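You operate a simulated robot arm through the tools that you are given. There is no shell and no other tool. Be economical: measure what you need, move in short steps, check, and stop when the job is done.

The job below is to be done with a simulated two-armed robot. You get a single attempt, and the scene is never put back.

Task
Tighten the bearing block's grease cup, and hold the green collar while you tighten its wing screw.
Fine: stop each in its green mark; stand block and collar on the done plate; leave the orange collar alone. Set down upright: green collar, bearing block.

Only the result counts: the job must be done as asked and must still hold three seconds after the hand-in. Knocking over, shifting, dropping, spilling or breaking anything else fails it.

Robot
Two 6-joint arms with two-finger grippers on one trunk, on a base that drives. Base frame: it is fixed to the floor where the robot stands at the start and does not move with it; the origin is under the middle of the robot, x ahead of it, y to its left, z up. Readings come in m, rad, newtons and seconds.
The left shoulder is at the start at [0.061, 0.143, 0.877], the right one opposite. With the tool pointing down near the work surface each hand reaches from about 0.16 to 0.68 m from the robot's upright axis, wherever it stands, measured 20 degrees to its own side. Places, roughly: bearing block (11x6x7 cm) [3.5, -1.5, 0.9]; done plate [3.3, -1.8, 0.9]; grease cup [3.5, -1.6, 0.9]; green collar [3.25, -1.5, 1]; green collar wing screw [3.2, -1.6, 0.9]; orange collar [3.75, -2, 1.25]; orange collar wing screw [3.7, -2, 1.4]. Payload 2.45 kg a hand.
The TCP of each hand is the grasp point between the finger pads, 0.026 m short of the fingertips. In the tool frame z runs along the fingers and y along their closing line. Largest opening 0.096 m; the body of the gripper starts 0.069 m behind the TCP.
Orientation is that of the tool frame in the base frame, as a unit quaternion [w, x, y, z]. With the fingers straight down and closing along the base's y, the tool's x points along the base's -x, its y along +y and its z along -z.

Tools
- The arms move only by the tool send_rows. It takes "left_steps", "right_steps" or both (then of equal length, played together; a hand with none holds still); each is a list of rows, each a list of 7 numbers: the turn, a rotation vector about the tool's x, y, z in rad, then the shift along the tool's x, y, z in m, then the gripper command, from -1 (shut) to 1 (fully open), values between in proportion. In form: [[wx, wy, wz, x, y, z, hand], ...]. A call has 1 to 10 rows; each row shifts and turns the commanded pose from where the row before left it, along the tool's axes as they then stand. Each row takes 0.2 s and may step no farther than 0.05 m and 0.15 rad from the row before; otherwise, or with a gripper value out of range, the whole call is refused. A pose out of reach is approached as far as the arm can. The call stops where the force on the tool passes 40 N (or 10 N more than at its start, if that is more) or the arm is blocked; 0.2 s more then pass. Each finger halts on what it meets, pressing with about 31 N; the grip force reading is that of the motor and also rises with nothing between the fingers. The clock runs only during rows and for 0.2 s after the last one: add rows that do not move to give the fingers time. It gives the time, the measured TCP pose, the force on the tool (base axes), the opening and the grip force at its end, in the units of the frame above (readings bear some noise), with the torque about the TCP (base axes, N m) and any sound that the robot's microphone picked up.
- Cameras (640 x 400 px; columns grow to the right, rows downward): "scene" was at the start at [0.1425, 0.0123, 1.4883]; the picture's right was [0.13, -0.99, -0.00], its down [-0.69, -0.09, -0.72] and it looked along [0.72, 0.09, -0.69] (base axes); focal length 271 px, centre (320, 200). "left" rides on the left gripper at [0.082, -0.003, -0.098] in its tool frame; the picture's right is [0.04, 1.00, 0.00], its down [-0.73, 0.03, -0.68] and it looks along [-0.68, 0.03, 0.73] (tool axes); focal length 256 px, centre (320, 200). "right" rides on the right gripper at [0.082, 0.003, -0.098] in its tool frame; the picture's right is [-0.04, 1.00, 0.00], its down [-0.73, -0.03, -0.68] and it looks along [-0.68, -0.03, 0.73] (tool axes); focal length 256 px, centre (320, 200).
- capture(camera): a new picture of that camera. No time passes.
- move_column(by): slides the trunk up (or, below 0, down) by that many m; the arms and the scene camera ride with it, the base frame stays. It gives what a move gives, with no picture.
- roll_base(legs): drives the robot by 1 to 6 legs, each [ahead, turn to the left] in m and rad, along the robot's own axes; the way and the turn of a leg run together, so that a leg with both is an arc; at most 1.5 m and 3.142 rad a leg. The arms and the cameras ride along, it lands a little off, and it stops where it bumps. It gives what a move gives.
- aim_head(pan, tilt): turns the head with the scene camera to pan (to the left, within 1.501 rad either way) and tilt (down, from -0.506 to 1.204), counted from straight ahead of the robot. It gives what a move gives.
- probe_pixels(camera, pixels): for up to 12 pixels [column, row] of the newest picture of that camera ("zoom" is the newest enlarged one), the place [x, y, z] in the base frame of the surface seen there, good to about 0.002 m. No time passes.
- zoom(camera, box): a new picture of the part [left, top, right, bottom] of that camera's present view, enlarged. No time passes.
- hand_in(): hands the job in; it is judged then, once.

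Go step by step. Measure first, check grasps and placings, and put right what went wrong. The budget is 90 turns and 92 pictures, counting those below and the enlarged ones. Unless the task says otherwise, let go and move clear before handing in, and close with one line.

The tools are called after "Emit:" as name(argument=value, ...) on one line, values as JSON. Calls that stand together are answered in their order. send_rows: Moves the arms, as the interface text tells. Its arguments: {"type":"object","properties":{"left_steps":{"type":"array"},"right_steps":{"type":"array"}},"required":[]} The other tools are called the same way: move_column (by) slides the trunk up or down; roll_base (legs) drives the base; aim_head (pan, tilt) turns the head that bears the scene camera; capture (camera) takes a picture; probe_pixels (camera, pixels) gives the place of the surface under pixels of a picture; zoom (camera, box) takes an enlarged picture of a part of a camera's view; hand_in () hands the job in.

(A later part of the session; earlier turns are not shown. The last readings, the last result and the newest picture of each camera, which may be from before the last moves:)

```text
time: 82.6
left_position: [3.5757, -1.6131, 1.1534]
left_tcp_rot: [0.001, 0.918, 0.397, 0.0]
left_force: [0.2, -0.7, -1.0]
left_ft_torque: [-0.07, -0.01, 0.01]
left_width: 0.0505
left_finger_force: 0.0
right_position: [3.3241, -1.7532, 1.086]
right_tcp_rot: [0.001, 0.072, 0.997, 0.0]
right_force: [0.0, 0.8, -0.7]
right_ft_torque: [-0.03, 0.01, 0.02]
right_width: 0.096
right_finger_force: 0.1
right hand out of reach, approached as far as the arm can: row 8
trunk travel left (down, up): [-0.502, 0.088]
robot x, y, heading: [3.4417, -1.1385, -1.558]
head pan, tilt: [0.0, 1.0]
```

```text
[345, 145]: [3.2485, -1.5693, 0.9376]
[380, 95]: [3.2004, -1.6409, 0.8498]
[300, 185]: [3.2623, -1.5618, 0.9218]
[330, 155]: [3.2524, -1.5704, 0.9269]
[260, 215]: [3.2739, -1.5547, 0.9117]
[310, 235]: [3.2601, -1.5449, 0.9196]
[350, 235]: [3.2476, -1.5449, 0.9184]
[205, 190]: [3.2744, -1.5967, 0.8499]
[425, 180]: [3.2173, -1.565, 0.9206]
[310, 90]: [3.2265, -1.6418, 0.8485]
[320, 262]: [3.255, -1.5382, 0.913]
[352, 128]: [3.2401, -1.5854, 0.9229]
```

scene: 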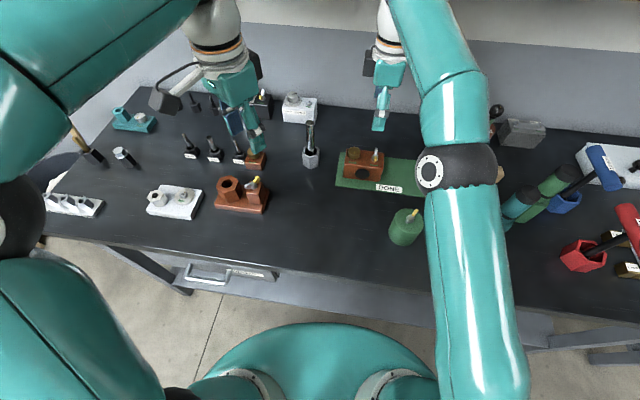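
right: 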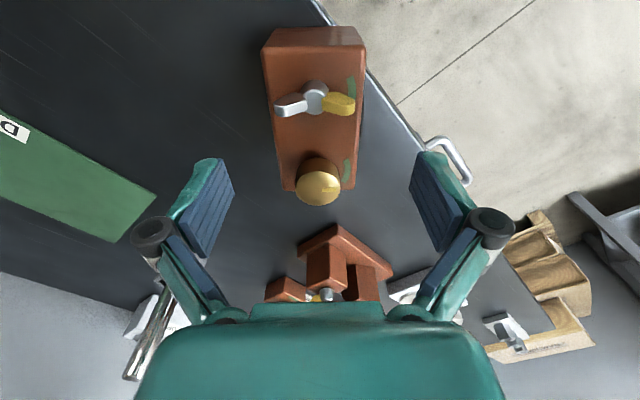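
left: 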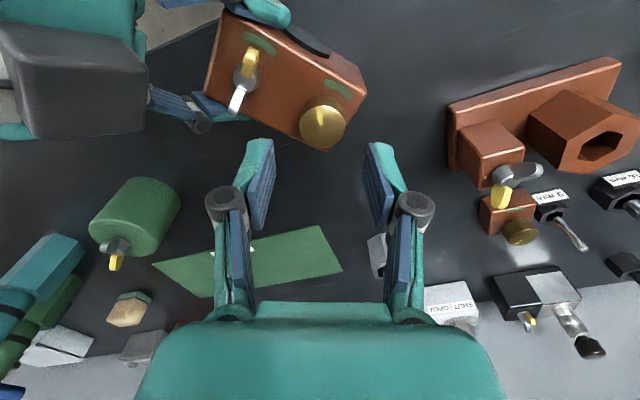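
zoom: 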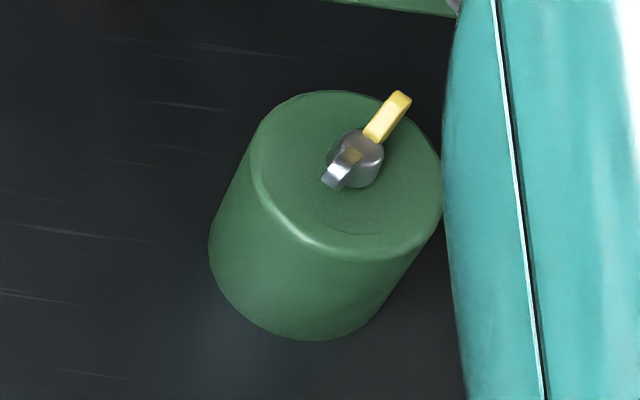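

A tall teal tool stands at (3.045,-1.56), too close for a right-leaning hold where the collar is now. I'll first pick the collar vertically and set it at about (3.40,-1.595), where there is room. Moving the right hand above it.

Emit:
send_rows(right_steps=[[0, 0, 0, 0.0211, 0.0343, 0, 1], [0, 0, 0, 0.0211, 0.0343, 0, 1], [0, 0, 0, 0.0211, 0.0343, 0, 1], [0, 0, 0, 0.0211, 0.0343, 0, 1], [0, 0, 0, 0.0211, 0.0343, 0, 1], [0, 0, 0, 0, 0, 0.035, 1], [0, 0, 0, 0, 0, 0.035, 1]])

Emit:
capture(camera="right")

```text
time: 84.2
left_position: [3.5763, -1.6123, 1.1527]
left_tcp_rot: [-0.001, 0.918, 0.397, 0.001]
left_force: [0.3, 0.3, -0.5]
left_ft_torque: [-0.03, 0.01, 0.01]
left_width: 0.0504
left_finger_force: 0.0
right_position: [3.2469, -1.5665, 1.0152]
right_tcp_rot: [0.0, 0.073, 0.997, 0.0]
right_force: [0.1, -0.1, -0.5]
right_ft_torque: [-0.01, 0.03, -0.01]
right_width: 0.0958
right_finger_force: 0.1
trunk travel left (down, up): [-0.502, 0.088]
robot x, y, heading: [3.4435, -1.1398, -1.556]
head pan, tilt: [0.0, 1.0]
```

```text
29 pictures are left
```

right: 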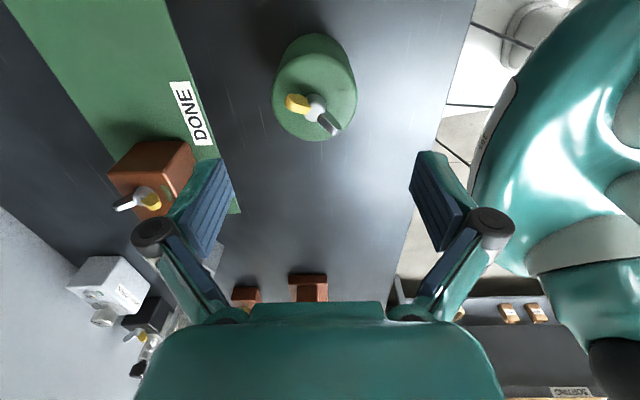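

The collar is centred between the fingers (col 315). Descend and grip.

Emit:
send_rows(right_steps=[[0, 0, 0, -0.001, -0.002, 0.04, 1], [0, 0, 0, 0, 0, 0.04, 1], [0, 0, 0, 0, 0, 0.04, 1], [0, 0, 0, 0, 0, 0, -0.5], [0, 0, 0, 0, 0, 0, -0.5], [0, 0, 0, 0, 0, 0, -0.5], [0, 0, 0, 0, 0, 0, -0.5]])

Emit:
send_rows(right_steps=[[0, 0, 0, 0, 0, -0.02, -0.5], [0, 0, 0, 0, 0, -0.03, -0.5], [0, 0, 0, 0, 0, -0.03, -0.5]])

Emit:
zoom(camera="scene", box=[330, 130, 490, 260])

```text
time: 85.8
left_position: [3.5762, -1.6122, 1.1516]
left_tcp_rot: [0.0, 0.917, 0.398, 0.0]
left_force: [0.5, -0.1, 0.5]
left_ft_torque: [0.01, 0.01, -0.01]
left_width: 0.0502
left_finger_force: 0.1
right_position: [3.2452, -1.5731, 0.8978]
right_tcp_rot: [0.001, 0.073, 0.997, 0.0]
right_force: [-0.1, 0.8, -0.2]
right_ft_torque: [0.01, -0.02, -0.02]
right_width: 0.0673
right_finger_force: 31.1
trunk travel left (down, up): [-0.502, 0.088]
robot x, y, heading: [3.443, -1.1427, -1.555]
head pan, tilt: [0.0, 1.0]
```

```text
time: 86.6
left_position: [3.5759, -1.6112, 1.1514]
left_tcp_rot: [0.0, 0.918, 0.397, 0.0]
left_force: [0.1, -0.4, -0.8]
left_ft_torque: [-0.02, 0.02, -0.02]
left_width: 0.0501
left_finger_force: 0.1
right_position: [3.2463, -1.5717, 0.9765]
right_tcp_rot: [0.001, 0.073, 0.997, 0.001]
right_force: [-0.1, 0.3, -3.4]
right_ft_torque: [-0.01, -0.01, 0.01]
right_width: 0.067
right_finger_force: 30.9
trunk travel left (down, up): [-0.502, 0.088]
robot x, y, heading: [3.4474, -1.1386, -1.559]
head pan, tilt: [0.0, 1.0]
```

```text
3.08 times, centred on (410, 195) of scene
```

zoom: 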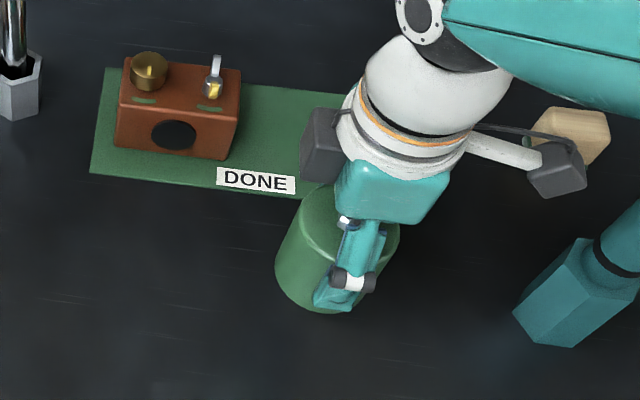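

The collar is held upright (width 0.067, 3.4 N). Carry it to (3.40,-1.595) and yaw it -115° so the left hand's later turning range is comfortable.

Emit:
send_rows(right_steps=[[0, 0, 0, -0.039, 0, 0, -0.5], [0, 0, 0, -0.039, 0, 0, -0.5], [0, 0, 0, -0.039, 0, 0, -0.5], [0, 0, 0, -0.039, 0, 0, -0.5], [0, 0, 0.145, 0, 0, 0, -0.5], [0, 0, 0.145, 0, 0, 0, -0.5], [0, 0, 0.145, 0, 0, 0, -0.5], [0, 0, 0.145, 0, 0, 0, -0.5], [0, 0, 0.145, 0, 0, 0, -0.5], [0, 0, 0.145, 0, 0, 0, -0.5]])

Emit:
send_rows(right_steps=[[0, 0, 0.141, 0, 0, 0, -0.5], [0, 0, 0.141, 0, 0, 0, -0.5], [0, 0, 0.141, 0, 0, 0, -0.5], [0, 0, 0.141, 0, 0, 0, -0.5], [0, 0, 0.141, 0, 0, 0, -0.5], [0, 0, 0.141, 0, 0, 0, -0.5], [0, 0, 0.141, 0, 0, 0, -0.5], [0, 0, 0.141, 0, 0, 0, -0.5]])

Emit:
send_rows(right_steps=[[0, 0, 0, 0, 0, 0.03, -0.5], [0, 0, 0, 0, 0, 0.03, -0.5], [0, 0, 0, 0, 0, 0.014, -0.5], [0, 0, 0, 0, 0, 0.002, -0.5]])

```text
time: 88.8
left_position: [3.5767, -1.6132, 1.1515]
left_tcp_rot: [0.0, 0.918, 0.398, 0.0]
left_force: [0.1, -0.6, 0.2]
left_ft_torque: [-0.01, -0.02, 0.0]
left_width: 0.0504
left_finger_force: 0.1
right_position: [3.4, -1.5939, 0.9748]
right_tcp_rot: [0.002, 0.488, 0.873, 0.0]
right_force: [-0.4, -0.4, -4.0]
right_ft_torque: [0.02, -0.02, -0.03]
right_width: 0.0672
right_finger_force: 30.8
trunk travel left (down, up): [-0.502, 0.088]
robot x, y, heading: [3.4452, -1.1391, -1.561]
head pan, tilt: [0.0, 1.0]
```

```text
time: 90.6
left_position: [3.5761, -1.6124, 1.1526]
left_tcp_rot: [0.0, 0.917, 0.398, -0.001]
left_force: [-0.2, -0.4, -0.4]
left_ft_torque: [0.02, -0.02, 0.0]
left_width: 0.0507
left_finger_force: 0.1
right_position: [3.3999, -1.5926, 0.9766]
right_tcp_rot: [0.0, 0.879, 0.477, 0.001]
right_force: [0.3, -0.1, -5.3]
right_ft_torque: [-0.02, -0.01, -0.02]
right_width: 0.0671
right_finger_force: 30.8
trunk travel left (down, up): [-0.502, 0.088]
robot x, y, heading: [3.4448, -1.1406, -1.56]
head pan, tilt: [0.0, 1.0]
```

```text
time: 91.6
left_position: [3.5759, -1.6117, 1.1521]
left_tcp_rot: [0.0, 0.918, 0.398, -0.001]
left_force: [0.6, 0.0, 0.1]
left_ft_torque: [0.0, -0.01, -0.01]
left_width: 0.0504
left_finger_force: 0.0
right_position: [3.4001, -1.5937, 0.8994]
right_tcp_rot: [0.001, 0.878, 0.478, 0.0]
right_force: [-0.3, 0.3, -4.2]
right_ft_torque: [0.0, 0.02, -0.01]
right_width: 0.067
right_finger_force: 31.0
trunk travel left (down, up): [-0.502, 0.088]
robot x, y, heading: [3.4467, -1.1412, -1.56]
head pan, tilt: [0.0, 1.0]
```

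Still hanging by about 2 mm (grip height was 0.8978). Lower the last bit, release, and rise.

Emit:
send_rows(right_steps=[[0, 0, 0, 0, 0, 0.0015, -0.5], [0, 0, 0, 0, 0, 0.001, -0.5], [0, 0, 0, 0, 0, 0, 1], [0, 0, 0, 0, 0, 0, 1], [0, 0, 0, 0, 0, -0.04, 1], [0, 0, 0, 0, 0, -0.04, 1], [0, 0, 0, 0, 0, -0.04, 1], [0, 0, 0, 0, 0, -0.04, 1]])

Emit:
capture(camera="right")

```text
time: 93.4
left_position: [3.5762, -1.6131, 1.1522]
left_tcp_rot: [0.0, 0.918, 0.397, -0.001]
left_force: [-0.7, 0.1, 0.3]
left_ft_torque: [0.01, -0.02, -0.01]
left_width: 0.0502
left_finger_force: 0.0
right_position: [3.402, -1.5949, 1.0597]
right_tcp_rot: [0.0, 0.878, 0.478, 0.0]
right_force: [-0.1, 0.0, -1.1]
right_ft_torque: [0.03, 0.04, 0.01]
right_width: 0.0958
right_finger_force: 0.0
trunk travel left (down, up): [-0.502, 0.088]
robot x, y, heading: [3.4468, -1.1411, -1.557]
head pan, tilt: [0.0, 1.0]
```

```text
27 pictures are left
```

right: 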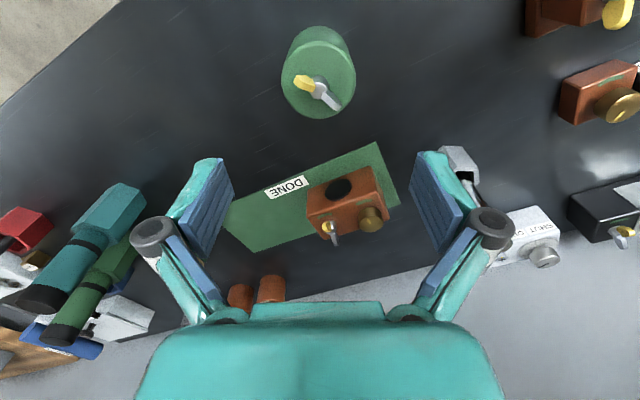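

The collar stands at ≈(3.400,-1.594) with the wing pointer at ≈113° and mark at ≈-35°. Now I move the right hand aside to the right and yaw it for the side hold.

Emit:
send_rows(right_steps=[[0, 0, 0, -0.0072, -0.0314, 0, 1], [0, 0, 0, -0.0072, -0.0314, 0, 1], [0, 0, 0, -0.0072, -0.0314, 0, 1], [0, 0, -0.15, 0, 0, 0, 1], [0, 0, -0.15, 0, 0, 0, 1], [0, 0, -0.15, 0, 0, 0, 1], [0, 0, -0.15, 0, 0, 0, 1], [0, 0, -0.15, 0, 0, 0, 1], [0, 0, -0.15, 0, 0, 0, 1], [0, 0, -0.15, 0, 0, 0, 1]])

Emit:
send_rows(right_steps=[[0, 0, -0.149, 0, 0, 0, 1], [0, 0, -0.149, 0, 0, 0, 1], [0, 0, -0.149, 0, 0, 0, 1], [0, 0, -0.149, 0, 0, 0, 1], [0, 0, -0.149, 0, 0, 0, 1], [0, -0.137, 0, 0, 0, 0, 1], [0, -0.137, 0, 0, 0, 0, 1], [0, -0.137, 0, 0, 0, 0, 1], [0, -0.137, 0, 0, 0, 0, 1], [0, -0.137, 0, 0, 0, 0, 1]])

Emit:
send_rows(right_steps=[[0, -0.1375, 0, 0, 0, 0, 1], [0, -0.1375, 0, 0, 0, 0, 1]])

Emit:
capture(camera="scene")

```text
time: 95.6
left_position: [3.577, -1.612, 1.1531]
left_tcp_rot: [0.0, 0.918, 0.397, -0.001]
left_force: [0.3, -0.2, 0.3]
left_ft_torque: [-0.01, 0.0, 0.0]
left_width: 0.0507
left_finger_force: 0.1
right_position: [3.3103, -1.5601, 1.056]
right_tcp_rot: [0.002, 0.52, 0.854, 0.0]
right_force: [-0.8, 0.2, 0.9]
right_ft_torque: [0.02, 0.0, 0.01]
right_width: 0.0962
right_finger_force: 0.0
trunk travel left (down, up): [-0.502, 0.088]
robot x, y, heading: [3.4435, -1.1433, -1.559]
head pan, tilt: [0.0, 1.0]
```

```text
time: 97.8
left_position: [3.5767, -1.6114, 1.152]
left_tcp_rot: [0.0, 0.918, 0.397, -0.001]
left_force: [0.2, 0.4, -0.4]
left_ft_torque: [0.01, 0.0, -0.01]
left_width: 0.0503
left_finger_force: 0.0
right_position: [3.3092, -1.5606, 1.0553]
right_tcp_rot: [0.332, 0.164, 0.927, -0.059]
right_force: [-0.2, 0.4, -0.1]
right_ft_torque: [-0.02, 0.01, 0.03]
right_width: 0.0959
right_finger_force: 0.2
trunk travel left (down, up): [-0.502, 0.088]
robot x, y, heading: [3.4431, -1.1421, -1.561]
head pan, tilt: [0.0, 1.0]
```

```text
time: 98.4
left_position: [3.5749, -1.6115, 1.1522]
left_tcp_rot: [0.0, 0.918, 0.398, 0.001]
left_force: [-0.4, 0.0, 0.2]
left_ft_torque: [-0.01, -0.02, -0.02]
left_width: 0.0502
left_finger_force: 0.1
right_position: [3.3097, -1.5615, 1.0561]
right_tcp_rot: [0.457, 0.154, 0.873, -0.081]
right_force: [0.3, 0.5, 0.8]
right_ft_torque: [0.02, 0.04, -0.03]
right_width: 0.0961
right_finger_force: 0.0
trunk travel left (down, up): [-0.502, 0.088]
robot x, y, heading: [3.4469, -1.1431, -1.559]
head pan, tilt: [0.0, 1.0]
```

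```text
26 pictures are left
```

scene: 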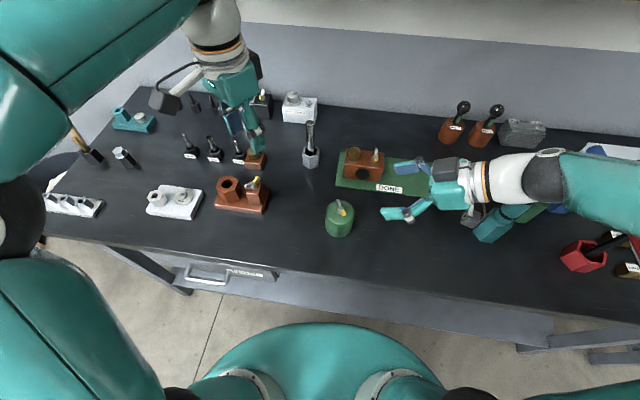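

The right hand is tilted correctly (tool z ≈(.77,-.28,-.57)). I move it over and straight down around the collar, stopping one step short.

Emit:
send_rows(right_steps=[[0, 0, 0, -0.0238, 0, 0.0342, 1], [0, 0, 0, -0.0238, 0, 0.0342, 1], [0, 0, 0, 0.0326, 0, 0.0228, 1], [0, 0, 0, 0.0326, 0, 0.0228, 1], [0, 0, 0, 0.0326, 0, 0.0228, 1]])

Emit:
zoom(camera="scene", box=[310, 170, 470, 270])

Emit:
capture(camera="right")

```text
time: 99.6
left_position: [3.5752, -1.6127, 1.1531]
left_tcp_rot: [0.0, 0.918, 0.397, 0.0]
left_force: [-0.4, -0.6, -0.4]
left_ft_torque: [0.03, 0.0, 0.02]
left_width: 0.0505
left_finger_force: 0.1
right_position: [3.3939, -1.5909, 0.9349]
right_tcp_rot: [0.456, 0.155, 0.873, -0.081]
right_force: [0.3, -0.2, 0.2]
right_ft_torque: [0.02, -0.01, 0.02]
right_width: 0.0958
right_finger_force: 0.0
trunk travel left (down, up): [-0.502, 0.088]
robot x, y, heading: [3.4488, -1.1445, -1.556]
head pan, tilt: [0.0, 1.0]
```

```text
4.00 times, centred on (390, 220) of scene
```

zoom: 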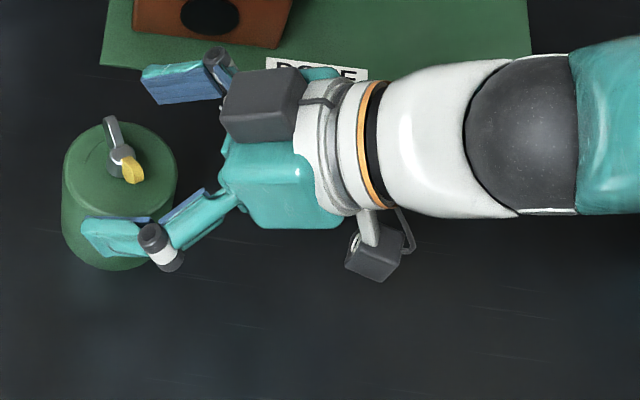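

```text
24 pictures are left
```

right: 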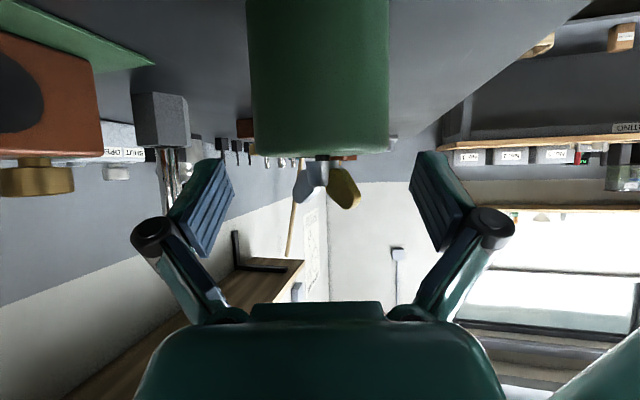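

Collar centred in the right view (columns 248–388). Final descent of 0.038 and close.

Emit:
send_rows(right_steps=[[0, 0, 0, 0.0156, 0, 0.0109, 1], [0, 0, 0, 0.0156, 0, 0.0109, 1], [0, 0, 0, 0, 0, 0, -0.3], [0, 0, 0, 0, 0, 0, -0.3], [0, 0, 0, 0, 0, 0, -0.3], [0, 0, 0, 0, 0, 0, -0.3]])

Emit:
zoom(camera="scene", box=[310, 170, 430, 260])

```text
time: 101.0
left_position: [3.5761, -1.6119, 1.1518]
left_tcp_rot: [0.0, 0.918, 0.397, 0.0]
left_force: [-0.5, -0.1, -0.5]
left_ft_torque: [0.01, -0.02, -0.01]
left_width: 0.0505
left_finger_force: 0.0
right_position: [3.391, -1.5879, 0.8979]
right_tcp_rot: [0.455, 0.155, 0.873, -0.081]
right_force: [-1.4, -0.4, 1.2]
right_ft_torque: [-0.16, -0.01, -0.08]
right_width: 0.0668
right_finger_force: 30.9
trunk travel left (down, up): [-0.502, 0.088]
robot x, y, heading: [3.4479, -1.1392, -1.559]
head pan, tilt: [0.0, 1.0]
```

```text
4.44 times, centred on (370, 215) of scene
```

zoom: 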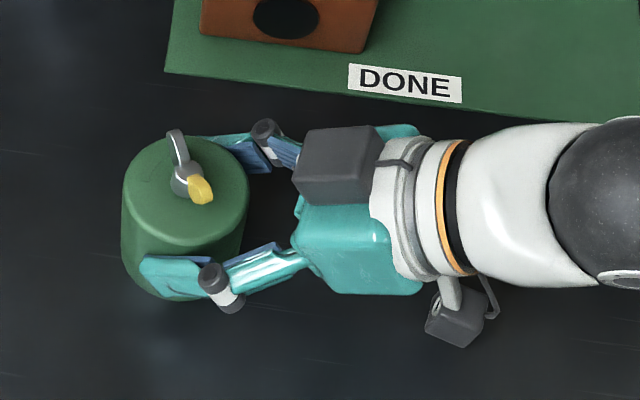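

A solid side hold with the wing free. Probe wing tips, hub and the box clearance.

Emit:
probe_pixels(camera="zoom", pixels=[[187, 178], [203, 192], [192, 185], [174, 138], [180, 160], [300, 150], [320, 185], [340, 130], [125, 190], [247, 190], [185, 140], [175, 240]])

```text
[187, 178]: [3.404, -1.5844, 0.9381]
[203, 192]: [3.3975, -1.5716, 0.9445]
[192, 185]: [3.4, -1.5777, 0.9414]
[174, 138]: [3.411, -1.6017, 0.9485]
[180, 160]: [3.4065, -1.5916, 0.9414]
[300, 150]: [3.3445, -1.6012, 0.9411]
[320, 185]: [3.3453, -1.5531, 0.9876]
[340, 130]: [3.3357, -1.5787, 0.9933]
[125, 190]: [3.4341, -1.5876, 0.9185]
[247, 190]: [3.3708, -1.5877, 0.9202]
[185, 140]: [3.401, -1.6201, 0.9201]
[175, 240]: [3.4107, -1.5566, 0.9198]
```

Hub ≈(3.4035,-1.5865), pointer at 114°, wing top z 0.9485; the box is 0.058 m off and low enough. Bring the left hand over the wing with closing line at 24°, nearly closed.

Emit:
send_rows(left_steps=[[0, 0, -0.147, 0, 0, 0, -0.25], [0, 0, -0.147, 0, 0, 0, -0.25], [0, 0, -0.147, 0, 0, 0, -0.25], [0, 0, -0.147, 0, 0, 0, -0.25], [0, 0, -0.147, 0, 0, 0, -0.25], [0, 0, -0.147, 0, 0, 0, -0.25], [0, 0, -0.147, 0, 0, 0, -0.25], [0, 0, -0.147, 0, 0, 0, -0.25]])

Emit:
send_rows(left_steps=[[0, 0, 0, 0.0234, -0.0368, 0, -0.25], [0, 0, 0, 0.0234, -0.0368, 0, -0.25], [0, 0, 0, 0.0234, -0.0368, 0, -0.25], [0, 0, 0, 0.0234, -0.0368, 0, -0.25], [0, 0, 0, 0, 0, 0.04, -0.25], [0, 0, 0, 0, 0, 0.04, -0.25], [0, 0, 0, 0, 0, 0.04, -0.25]])

Emit:
capture(camera="left")

```text
time: 102.8
left_position: [3.5764, -1.6123, 1.1516]
left_tcp_rot: [0.0, 0.543, 0.84, 0.0]
left_force: [-0.3, 0.3, -0.3]
left_ft_torque: [-0.02, 0.01, -0.01]
left_width: 0.0357
left_finger_force: 0.2
right_position: [3.3918, -1.5883, 0.8992]
right_tcp_rot: [0.456, 0.154, 0.873, -0.081]
right_force: [-2.3, 0.1, 0.0]
right_ft_torque: [0.1, 0.0, -0.01]
right_width: 0.067
right_finger_force: 31.0
trunk travel left (down, up): [-0.502, 0.088]
robot x, y, heading: [3.4397, -1.1418, -1.553]
head pan, tilt: [0.0, 1.0]
```

```text
time: 104.4
left_position: [3.4024, -1.5887, 1.0339]
left_tcp_rot: [-0.001, 0.543, 0.84, 0.0]
left_force: [-0.2, 0.9, -0.5]
left_ft_torque: [-0.01, 0.03, -0.02]
left_width: 0.0359
left_finger_force: 0.1
right_position: [3.3911, -1.5869, 0.8979]
right_tcp_rot: [0.456, 0.155, 0.873, -0.081]
right_force: [0.2, -0.7, 0.0]
right_ft_torque: [0.09, -0.07, -0.01]
right_width: 0.0671
right_finger_force: 31.1
trunk travel left (down, up): [-0.502, 0.088]
robot x, y, heading: [3.4432, -1.1432, -1.557]
head pan, tilt: [0.0, 1.0]
```

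```text
22 pictures are left
```

left: 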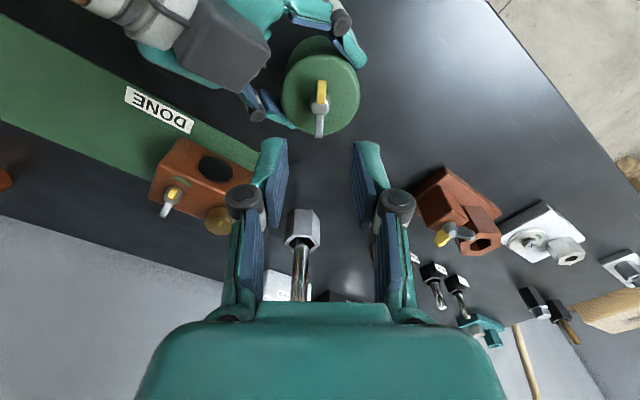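

The wing stands aligned with the tool (column 320). Descend to z≈0.950 and close on the wing.

Emit:
send_rows(left_steps=[[0, 0, 0, 0.0015, 0.001, 0.04, -0.25], [0, 0, 0, 0, 0, 0.03, -0.25], [0, 0, 0, 0, 0, 0.014, -0.25], [0, 0, 0, 0, 0, 0, -1], [0, 0, 0, 0, 0, 0, -1], [0, 0, 0, 0, 0, 0, -1]])

Emit:
zoom(camera="scene", box=[310, 150, 430, 250])

Emit:
zoom(camera="left", box=[200, 50, 440, 210])

```text
time: 105.8
left_position: [3.4033, -1.5853, 0.9493]
left_tcp_rot: [-0.001, 0.543, 0.839, -0.003]
left_force: [-19.7, -10.1, -0.3]
left_ft_torque: [-0.42, 0.45, -0.1]
left_width: 0.0172
left_finger_force: 31.1
right_position: [3.3929, -1.5873, 0.8986]
right_tcp_rot: [0.456, 0.153, 0.873, -0.079]
right_force: [21.0, 9.6, 2.6]
right_ft_torque: [0.06, 0.4, 0.18]
right_width: 0.0667
right_finger_force: 31.0
trunk travel left (down, up): [-0.502, 0.088]
robot x, y, heading: [3.4418, -1.1381, -1.56]
head pan, tilt: [0.0, 1.0]
```

```text
4.00 times, centred on (370, 200) of scene
```

zoom: 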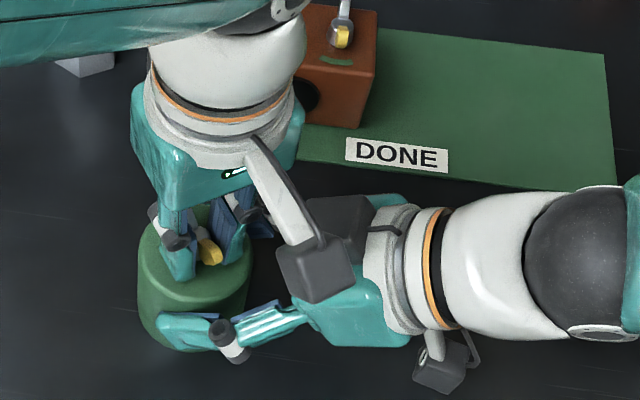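

```text
2.50 times, centred on (320, 130) of left
```

zoom: 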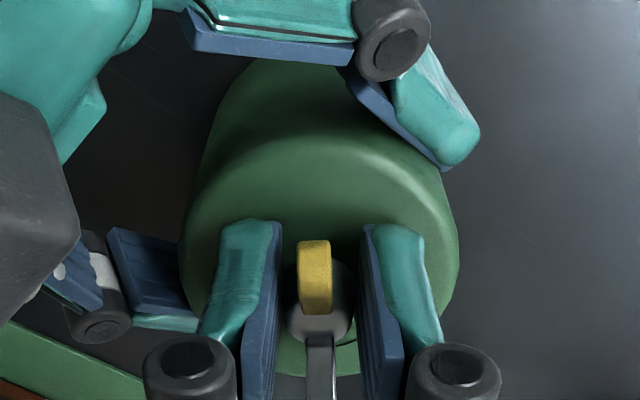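

Width 0.017 means the pads are on the round hub, with a 20 N sideways load. I open, rise 15 mm to grip only the wings, and shift 3 mm toward the hub.

Emit:
send_rows(left_steps=[[0, 0, 0, 0, 0, 0, -0.25], [0, 0, 0, 0, 0, 0, -0.25], [0, 0, 0, 0, -0.002, -0.0145, -0.25], [0, 0, 0, 0, 0, 0, -1], [0, 0, 0, 0, 0, 0, -1], [0, 0, 0, 0, 0, 0, -1]])

Emit:
zoom(camera="left", box=[200, 50, 440, 210])

```text
time: 107.2
left_position: [3.4026, -1.5866, 0.9635]
left_tcp_rot: [-0.001, 0.544, 0.839, -0.002]
left_force: [-13.0, -3.0, 0.1]
left_ft_torque: [0.13, 0.37, -0.05]
left_width: 0.0062
left_finger_force: 30.9
right_position: [3.3917, -1.5866, 0.8977]
right_tcp_rot: [0.456, 0.153, 0.873, -0.08]
right_force: [12.5, 2.1, 3.3]
right_ft_torque: [-0.19, 0.37, 0.06]
right_width: 0.0672
right_finger_force: 31.6
trunk travel left (down, up): [-0.502, 0.088]
robot x, y, heading: [3.4414, -1.1406, -1.558]
head pan, tilt: [0.0, 1.0]
```

```text
2.50 times, centred on (320, 130) of left
```

zoom: 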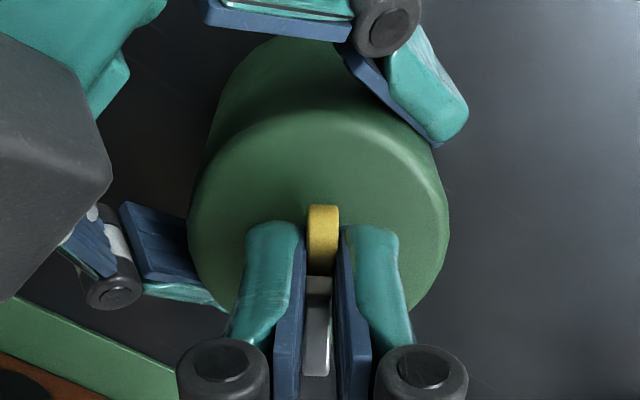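

Now on the wings (6.2 mm). Ease the side load by 3 mm and turn the first 1.2 rad clockwise.

Emit:
send_rows(left_steps=[[0, 0, 0, 0, -0.003, 0, -1], [0, 0, 0.135, 0, 0, 0, -1], [0, 0, 0.135, 0, 0, 0, -1], [0, 0, 0.135, 0, 0, 0, -1], [0, 0, 0.135, 0, 0, 0, -1], [0, 0, 0.135, 0, 0, 0, -1], [0, 0, 0.135, 0, 0, 0, -1], [0, 0, 0.135, 0, 0, 0, -1], [0, 0, 0.135, 0, 0, 0, -1], [0, 0, 0.135, 0, 0, 0, -1]])

Emit:
zoom(camera="left", box=[200, 50, 440, 210])

```text
time: 109.4
left_position: [3.3991, -1.5863, 0.9643]
left_tcp_rot: [0.0, 0.926, 0.378, 0.0]
left_force: [22.2, -2.4, 11.0]
left_ft_torque: [0.19, -1.05, 0.11]
left_width: 0.0064
left_finger_force: 30.7
right_position: [3.3921, -1.5869, 0.8982]
right_tcp_rot: [0.456, 0.153, 0.873, -0.081]
right_force: [-17.7, -2.6, 9.1]
right_ft_torque: [-0.38, 0.08, -0.01]
right_width: 0.0669
right_finger_force: 30.8
trunk travel left (down, up): [-0.502, 0.088]
robot x, y, heading: [3.4451, -1.1411, -1.559]
head pan, tilt: [0.0, 1.0]
```

```text
2.50 times, centred on (320, 130) of left
```

zoom: 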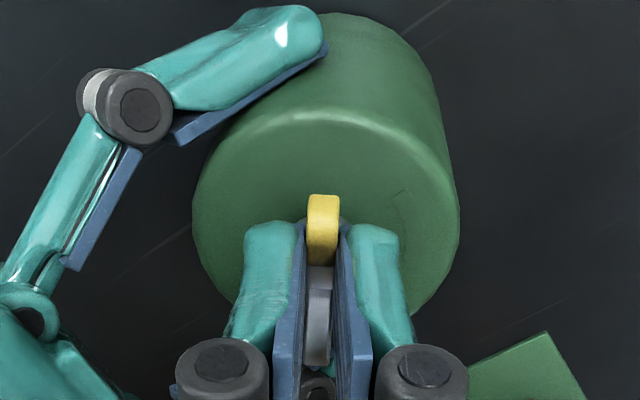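

Turning works and the collar is steady. I recentre 4 mm in +x and turn another 1.08 rad.

Emit:
send_rows(left_steps=[[0, 0, 0, 0.0029, 0.0028, -0.001, -1], [0, 0, 0.12, 0, 0, 0, -1], [0, 0, 0.12, 0, 0, 0, -1], [0, 0, 0.12, 0, 0, 0, -1], [0, 0, 0.12, 0, 0, 0, -1], [0, 0, 0.12, 0, 0, 0, -1], [0, 0, 0.12, 0, 0, 0, -1], [0, 0, 0.12, 0, 0, 0, -1], [0, 0, 0.12, 0, 0, 0, -1], [0, 0, 0.12, 0, 0, 0, -1]])

Emit:
zoom(camera="left", box=[200, 50, 440, 210])

Emit:
zoom(camera="scene", box=[310, 170, 430, 260])

```text
time: 111.6
left_position: [3.4021, -1.5886, 0.964]
left_tcp_rot: [0.003, 0.989, -0.151, -0.001]
left_force: [-7.8, -15.3, -7.4]
left_ft_torque: [-0.53, -0.19, 0.09]
left_width: 0.0063
left_finger_force: 31.2
right_position: [3.3921, -1.5875, 0.8969]
right_tcp_rot: [0.456, 0.153, 0.873, -0.079]
right_force: [7.3, 16.0, 8.1]
right_ft_torque: [-0.49, 0.58, 0.11]
right_width: 0.0667
right_finger_force: 31.4
trunk travel left (down, up): [-0.502, 0.088]
robot x, y, heading: [3.4449, -1.1413, -1.557]
head pan, tilt: [0.0, 1.0]
```

```text
2.50 times, centred on (320, 130) of left
```

zoom: 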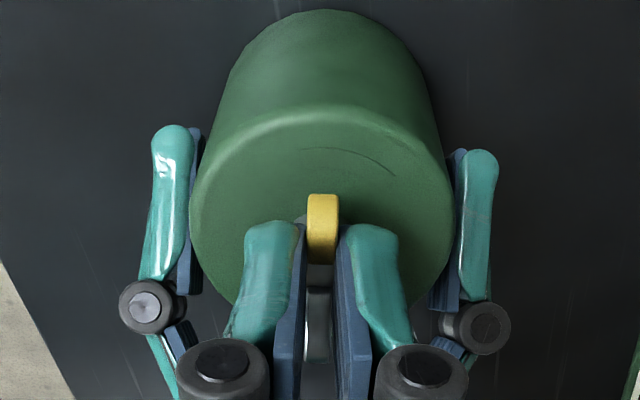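

```text
4.44 times, centred on (370, 215) of scene
```

zoom: 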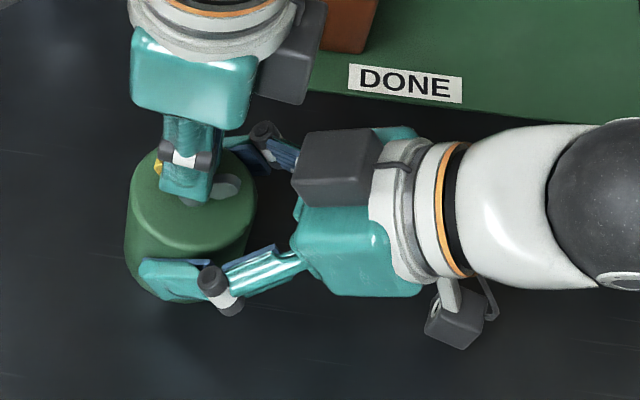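

Pointer is at -17.4°, and the mark's arc (rows 160–178, centred ≈(350,165)) lies ~17° further clockwise. Turn the last 0.29 rad.

Emit:
send_rows(left_steps=[[0, 0, 0.1, 0, 0.0025, 0, -1], [0, 0, 0.1, 0, 0, 0, -1], [0, 0, 0.095, 0, 0, 0, -1]])

Emit:
zoom(camera="left", box=[200, 50, 440, 210])

```text
time: 112.4
left_position: [3.402, -1.5897, 0.9641]
left_tcp_rot: [0.001, 0.956, -0.295, -0.001]
left_force: [-11.8, -9.5, -0.5]
left_ft_torque: [-0.32, 0.11, 0.05]
left_width: 0.0062
left_finger_force: 31.0
right_position: [3.3908, -1.5869, 0.8981]
right_tcp_rot: [0.456, 0.154, 0.873, -0.079]
right_force: [11.5, 8.4, -0.3]
right_ft_torque: [-0.25, 0.63, 0.09]
right_width: 0.0668
right_finger_force: 31.1
trunk travel left (down, up): [-0.502, 0.088]
robot x, y, heading: [3.4428, -1.1428, -1.558]
head pan, tilt: [0.0, 1.0]
```

```text
2.50 times, centred on (320, 130) of left
```

zoom: 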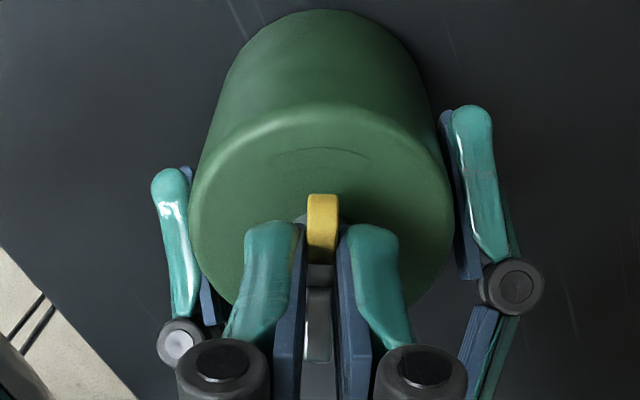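

The pointer is centred on the mark (column 322 vs arc 275–370). Release the wing, lift straight up and move the left hand clear.

Emit:
send_rows(left_steps=[[0, 0, 0, 0, 0, 0, -0.3], [0, 0, 0, 0, 0, 0, -0.3], [0, 0, 0, 0, 0, 0, -0.3], [0, 0, 0, 0, 0, -0.04, -0.3], [0, 0, 0, 0, 0, -0.04, -0.3], [0, 0, 0, 0, 0, -0.04, -0.3], [0, 0, 0, 0.031, -0.021, -0.02, -0.3], [0, 0, 0, 0.031, -0.021, -0.02, -0.3], [0, 0, 0, 0.031, -0.021, 0, -0.3], [0, 0, 0, 0.031, -0.021, 0, -0.3]])

Emit:
zoom(camera="scene", box=[310, 170, 430, 260])

```text
time: 114.6
left_position: [3.5512, -1.59, 1.1226]
left_tcp_rot: [0.001, 0.956, -0.294, -0.001]
left_force: [0.5, -0.5, 0.1]
left_ft_torque: [0.02, 0.01, 0.0]
left_width: 0.0335
left_finger_force: 0.0
right_position: [3.3912, -1.5875, 0.8994]
right_tcp_rot: [0.456, 0.154, 0.873, -0.08]
right_force: [0.0, 0.5, -4.8]
right_ft_torque: [0.01, 0.07, 0.01]
right_width: 0.067
right_finger_force: 30.9
trunk travel left (down, up): [-0.502, 0.088]
robot x, y, heading: [3.4473, -1.1395, -1.561]
head pan, tilt: [0.0, 1.0]
```

```text
4.44 times, centred on (370, 215) of scene
```

zoom: 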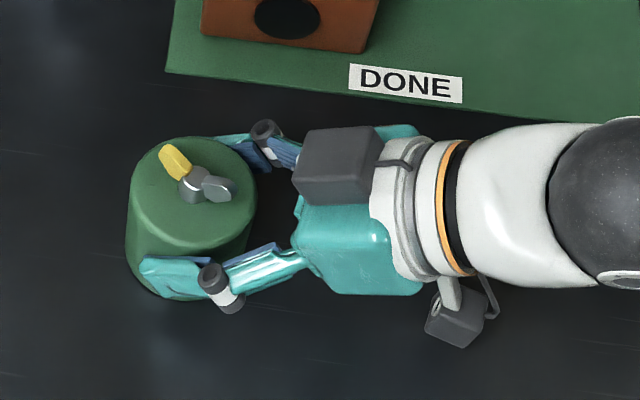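

The wing's yellow end is turned as intended and the right hand still bears the collar. Lower 2 mm, release, and rise straight up.

Emit:
send_rows(right_steps=[[0, 0, 0, 0.0012, 0, 0.0009, -0.3], [0, 0, 0, 0.0012, 0, 0.0009, -0.3], [0, 0, 0, 0, 0, 0, 1], [0, 0, 0, 0, 0, 0, 1], [0, 0, 0, 0, 0, 0, 1], [0, 0, 0, -0.0328, 0, -0.0229, 1], [0, 0, 0, -0.0328, 0, -0.0229, 1], [0, 0, 0, -0.0328, 0, -0.0229, 1], [0, 0, 0, -0.0328, 0, -0.0229, 1]])

Emit:
zoom(camera="scene", box=[320, 180, 390, 250])

Emit:
probe_pixels(camera="zoom", pixels=[[205, 130], [175, 150], [290, 180], [240, 165], [100, 170], [285, 230], [180, 280], [250, 110]])

```text
time: 116.6
left_position: [3.5498, -1.5904, 1.1229]
left_tcp_rot: [0.001, 0.956, -0.294, 0.0]
left_force: [-0.9, 0.4, -0.5]
left_ft_torque: [-0.02, 0.01, 0.04]
left_width: 0.0335
left_finger_force: 0.0
right_position: [3.3911, -1.5859, 1.0563]
right_tcp_rot: [0.456, 0.154, 0.873, -0.081]
right_force: [0.3, 1.0, 0.7]
right_ft_torque: [0.0, -0.02, 0.02]
right_width: 0.0961
right_finger_force: 0.1
trunk travel left (down, up): [-0.502, 0.088]
robot x, y, heading: [3.4447, -1.1366, -1.554]
head pan, tilt: [0.0, 1.0]
```

```text
5.71 times, centred on (355, 215) of scene
```

zoom: 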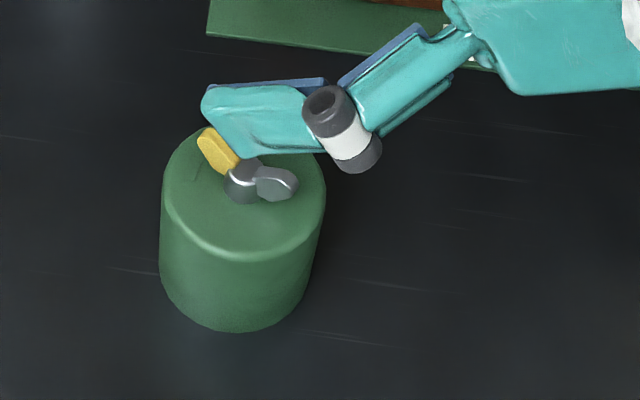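

```text
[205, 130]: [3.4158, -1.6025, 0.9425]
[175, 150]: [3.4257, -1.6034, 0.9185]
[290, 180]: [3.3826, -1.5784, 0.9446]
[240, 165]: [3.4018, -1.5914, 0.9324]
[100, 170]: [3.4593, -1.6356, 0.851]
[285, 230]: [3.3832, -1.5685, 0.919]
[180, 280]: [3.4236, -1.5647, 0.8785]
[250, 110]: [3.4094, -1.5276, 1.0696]
```

Wing at -36°, i.e. on the mark; collar centre ≈(3.402,-1.590). Return the right hand to vertical for the carrying grasp, moving the left farther off.

Emit:
send_rows(right_steps=[[0, 0.137, 0, 0, 0, 0, 1], [0, 0.137, 0, 0, 0, 0, 1], [0, 0.137, 0, 0, 0, 0, 1], [0, 0.137, 0, 0, 0, 0, 1], [0, 0.137, 0, 0, 0, 0, 1], [0, 0.137, 0, 0, 0, 0, 1], [0, 0.138, 0, 0, 0, 0, 1], [0, 0, 0.14, 0, 0, 0, 1], [0, 0, 0.14, 0, 0, 0, 1], [0, 0, 0.14, 0, 0, 0, 1]], left_steps=[[0, 0, 0, 0.031, -0.021, 0, -0.3], [0, 0, 0, 0.031, -0.021, 0, -0.3], [0, 0, 0, 0, 0, 0, -0.3], [0, 0, 0, 0, 0, 0, -0.3], [0, 0, 0, 0, 0, 0, -0.3], [0, 0, 0, 0, 0, 0, -0.3], [0, 0, 0, 0, 0, 0, -0.3], [0, 0, 0, 0, 0, 0, -0.3], [0, 0, 0, 0, 0, 0, -0.3], [0, 0, 0, 0, 0, 0, -0.3]])

Emit:
send_rows(right_steps=[[0, 0, 0.14, 0, 0, 0, 1], [0, 0, 0.14, 0, 0, 0, 1], [0, 0, 0, -0.009, 0.0075, 0, 1], [0, 0, 0, 0, 0, 0.03, 1]])

Emit:
capture(camera="right")

```text
time: 118.8
left_position: [3.6238, -1.59, 1.1231]
left_tcp_rot: [0.0, 0.956, -0.294, 0.0]
left_force: [-0.4, 0.9, 0.0]
left_ft_torque: [0.0, -0.01, -0.01]
left_width: 0.0335
left_finger_force: 0.0
right_position: [3.3887, -1.5891, 1.0562]
right_tcp_rot: [0.001, 0.376, 0.927, 0.0]
right_force: [-0.1, -0.6, 0.8]
right_ft_torque: [0.04, 0.0, 0.03]
right_width: 0.0959
right_finger_force: 0.3
trunk travel left (down, up): [-0.502, 0.088]
robot x, y, heading: [3.4482, -1.1411, -1.56]
head pan, tilt: [0.0, 1.0]
```

```text
time: 119.8
left_position: [3.6237, -1.5901, 1.1237]
left_tcp_rot: [0.0, 0.956, -0.294, 0.001]
left_force: [0.3, 0.0, 0.7]
left_ft_torque: [-0.03, -0.01, -0.02]
left_width: 0.0338
left_finger_force: 0.2
right_position: [3.4013, -1.5933, 1.027]
right_tcp_rot: [0.001, 0.501, 0.865, 0.0]
right_force: [-0.6, 0.3, 0.1]
right_ft_torque: [-0.01, 0.02, 0.03]
right_width: 0.0959
right_finger_force: 0.0
trunk travel left (down, up): [-0.502, 0.088]
robot x, y, heading: [3.4423, -1.1408, -1.558]
head pan, tilt: [0.0, 1.0]
```

```text
12 pictures are left
```

right: 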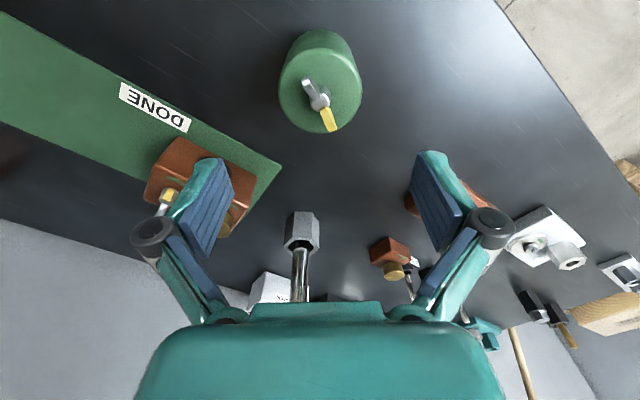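

Centred (col 320). Descend, grip, and lift 8 cm.

Emit:
send_rows(right_steps=[[0, 0, 0, 0, 0, 0.04, 1], [0, 0, 0, 0, 0, 0.045, 1], [0, 0, 0, 0, 0, 0.045, 1], [0, 0, 0, 0, 0, 0, -0.5], [0, 0, 0, 0, 0, 0, -0.5], [0, 0, 0, 0, 0, 0, -0.5], [0, 0, 0, 0, 0, 0, -0.5]])

Emit:
send_rows(right_steps=[[0, 0, 0, 0, 0, -0.02, -0.5], [0, 0, 0, 0, 0, -0.04, -0.5], [0, 0, 0, 0, 0, -0.04, -0.5], [0, 0, 0, 0, 0, -0.02, -0.5]])

```text
time: 121.4
left_position: [3.6235, -1.5904, 1.122]
left_tcp_rot: [0.001, 0.956, -0.294, 0.001]
left_force: [-0.4, 0.7, 0.3]
left_ft_torque: [0.02, 0.0, -0.02]
left_width: 0.0335
left_finger_force: 0.0
right_position: [3.4013, -1.5945, 0.8961]
right_tcp_rot: [0.002, 0.501, 0.866, 0.0]
right_force: [0.0, 1.0, -0.6]
right_ft_torque: [-0.02, -0.03, 0.05]
right_width: 0.0673
right_finger_force: 30.9
trunk travel left (down, up): [-0.502, 0.088]
robot x, y, heading: [3.4421, -1.1403, -1.561]
head pan, tilt: [0.0, 1.0]
```

```text
time: 122.4
left_position: [3.6256, -1.5908, 1.1235]
left_tcp_rot: [0.0, 0.956, -0.294, 0.0]
left_force: [0.5, 0.0, 0.6]
left_ft_torque: [0.02, -0.01, -0.02]
left_width: 0.0336
left_finger_force: 0.1
right_position: [3.4004, -1.5948, 1.0178]
right_tcp_rot: [0.001, 0.5, 0.866, 0.0]
right_force: [-0.7, -0.4, -4.6]
right_ft_torque: [0.0, 0.02, 0.0]
right_width: 0.0671
right_finger_force: 30.8
trunk travel left (down, up): [-0.502, 0.088]
robot x, y, heading: [3.4419, -1.1431, -1.559]
head pan, tilt: [0.0, 1.0]
```

Held (4.6 N). Carry to (3.172,-1.742) over the plate's right half and lower to just above it.

Emit:
send_rows(right_steps=[[0, 0, 0, 0.0217, -0.0375, 0, -0.5], [0, 0, 0, 0.0217, -0.0375, 0, -0.5], [0, 0, 0, 0.0217, -0.0375, 0, -0.5], [0, 0, 0, -0.0196, -0.0397, 0, -0.5], [0, 0, 0, -0.0196, -0.0397, 0, -0.5], [0, 0, 0, -0.0196, -0.0397, 0, -0.5], [0, 0, 0, -0.0196, -0.0397, 0, -0.5]])

Emit:
zoom(camera="scene", box=[310, 90, 530, 250])

```text
time: 124.0
left_position: [3.6238, -1.5925, 1.1237]
left_tcp_rot: [0.0, 0.956, -0.294, 0.001]
left_force: [-0.3, -0.1, -0.2]
left_ft_torque: [0.03, 0.01, -0.03]
left_width: 0.0337
left_finger_force: 0.1
right_position: [3.1713, -1.7389, 1.0148]
right_tcp_rot: [0.0, 0.5, 0.866, 0.001]
right_force: [-0.1, -0.5, -3.6]
right_ft_torque: [-0.01, 0.02, -0.01]
right_width: 0.0669
right_finger_force: 30.6
trunk travel left (down, up): [-0.502, 0.088]
robot x, y, heading: [3.4397, -1.1438, -1.565]
head pan, tilt: [0.0, 1.0]
```

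```text
2.50 times, centred on (420, 170) of scene
```

zoom: 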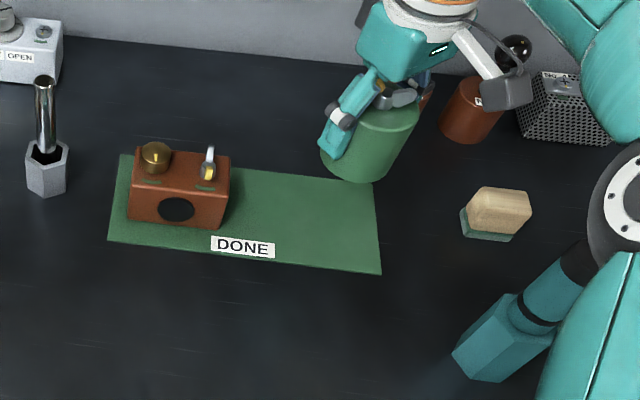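

The collar is above the plate, but the right elbow (630,200) looks close to the teal tool's top (575,275). Probe the clearance before lowering.

Emit:
probe_pixels(camera="zoom", pixels=[[605, 200], [600, 240], [630, 195], [575, 262], [560, 280], [600, 290], [560, 340], [570, 390], [540, 315], [520, 30], [575, 110], [600, 60]])

```text
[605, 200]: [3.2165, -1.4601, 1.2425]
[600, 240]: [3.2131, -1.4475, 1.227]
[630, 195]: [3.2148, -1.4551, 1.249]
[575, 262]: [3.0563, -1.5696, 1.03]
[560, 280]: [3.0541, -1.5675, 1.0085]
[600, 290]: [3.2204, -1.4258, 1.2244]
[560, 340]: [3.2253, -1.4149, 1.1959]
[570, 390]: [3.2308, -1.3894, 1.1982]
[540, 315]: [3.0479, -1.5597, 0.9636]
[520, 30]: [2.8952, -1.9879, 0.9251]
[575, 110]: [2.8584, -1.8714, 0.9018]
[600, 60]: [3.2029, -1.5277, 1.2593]
```

The elbow is ~0.1 m above and beside the teal tool; enough. Lower to just above the plate.

Emit:
send_rows(right_steps=[[0, 0, 0, 0, 0, 0.03, -0.5], [0, 0, 0, 0, 0, 0.03, -0.5], [0, 0, 0, 0, 0, 0.03, -0.5], [0, 0, 0, 0, 0, 0.02, -0.5]])

Emit:
zoom(camera="scene", box=[310, 90, 530, 250])

```text
time: 125.0
left_position: [3.6243, -1.591, 1.1229]
left_tcp_rot: [0.0, 0.956, -0.294, 0.0]
left_force: [0.5, 0.5, 0.6]
left_ft_torque: [0.0, 0.0, 0.02]
left_width: 0.0335
left_finger_force: 0.1
right_position: [3.173, -1.7403, 0.9054]
right_tcp_rot: [0.001, 0.501, 0.866, 0.0]
right_force: [0.1, 0.0, -4.3]
right_ft_torque: [-0.02, 0.02, -0.03]
right_width: 0.0669
right_finger_force: 31.4
trunk travel left (down, up): [-0.502, 0.088]
robot x, y, heading: [3.4437, -1.1426, -1.56]
head pan, tilt: [0.0, 1.0]
```

```text
2.50 times, centred on (420, 170) of scene
```

zoom: 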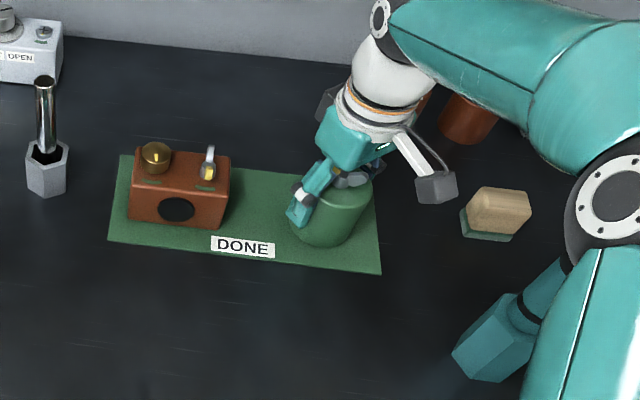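

The collar is over the plate. Lower in small steps to contact.

Emit:
send_rows(right_steps=[[0, 0, 0, 0, 0, 0.002, -0.5], [0, 0, 0, 0, 0, 0.002, -0.5], [0, 0, 0, 0, 0, 0.001, -0.5]])

```text
time: 125.8
left_position: [3.6245, -1.5913, 1.1232]
left_tcp_rot: [0.001, 0.956, -0.294, 0.0]
left_force: [-0.6, 0.0, -0.5]
left_ft_torque: [0.0, 0.03, 0.03]
left_width: 0.0336
left_finger_force: 0.1
right_position: [3.1717, -1.7412, 0.9003]
right_tcp_rot: [0.001, 0.501, 0.865, -0.001]
right_force: [-0.1, 0.5, -4.4]
right_ft_torque: [-0.02, -0.04, 0.02]
right_width: 0.0673
right_finger_force: 30.9
trunk travel left (down, up): [-0.502, 0.088]
robot x, y, heading: [3.446, -1.1415, -1.562]
head pan, tilt: [0.0, 1.0]
```

Emit:
send_rows(right_steps=[[0, 0, 0, 0, 0, 0.0015, -0.5], [0, 0, 0, 0, 0, 0.0015, -0.5]])

```text
time: 126.4
left_position: [3.6239, -1.5904, 1.1239]
left_tcp_rot: [0.0, 0.956, -0.294, 0.0]
left_force: [-0.1, -0.2, 0.0]
left_ft_torque: [0.04, 0.02, 0.02]
left_width: 0.0337
left_finger_force: 0.1
right_position: [3.1707, -1.7415, 0.8997]
right_tcp_rot: [0.001, 0.502, 0.865, -0.001]
right_force: [-1.5, 2.6, 3.8]
right_ft_torque: [0.22, -0.14, 0.12]
right_width: 0.0671
right_finger_force: 31.1
trunk travel left (down, up): [-0.502, 0.088]
robot x, y, heading: [3.4441, -1.1372, -1.565]
head pan, tilt: [0.0, 1.0]
```

Contact felt (+3.8 N). Release and rise straight up, then view the result.

Emit:
send_rows(right_steps=[[0, 0, 0, 0, 0, 0, 1], [0, 0, 0, 0, 0, 0, 1], [0, 0, 0, 0, 0, 0, 1], [0, 0, 0, 0, 0, -0.03, 1], [0, 0, 0, 0, 0, -0.04, 1], [0, 0, 0, 0, 0, -0.04, 1]])

Emit:
capture(camera="right")

```text
time: 127.8
left_position: [3.6255, -1.5893, 1.1232]
left_tcp_rot: [0.001, 0.956, -0.294, -0.001]
left_force: [0.8, -0.4, -0.2]
left_ft_torque: [0.0, -0.01, 0.0]
left_width: 0.0339
left_finger_force: 0.0
right_position: [3.1712, -1.7368, 1.0092]
right_tcp_rot: [0.001, 0.5, 0.866, 0.0]
right_force: [-0.2, 0.3, 0.3]
right_ft_torque: [0.05, -0.03, -0.03]
right_width: 0.096
right_finger_force: 0.0
trunk travel left (down, up): [-0.502, 0.088]
robot x, y, heading: [3.4445, -1.144, -1.554]
head pan, tilt: [0.0, 1.0]
```

```text
9 pictures are left
```

right: 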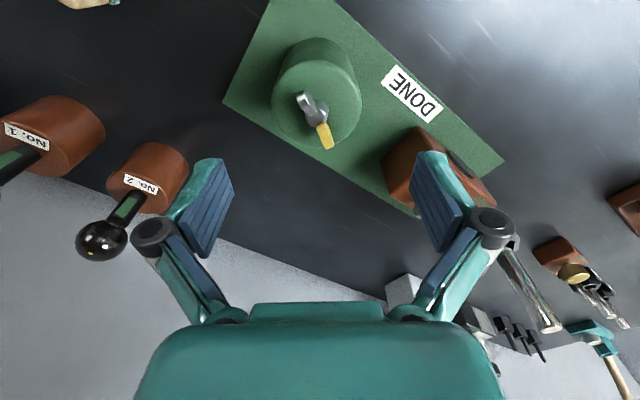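

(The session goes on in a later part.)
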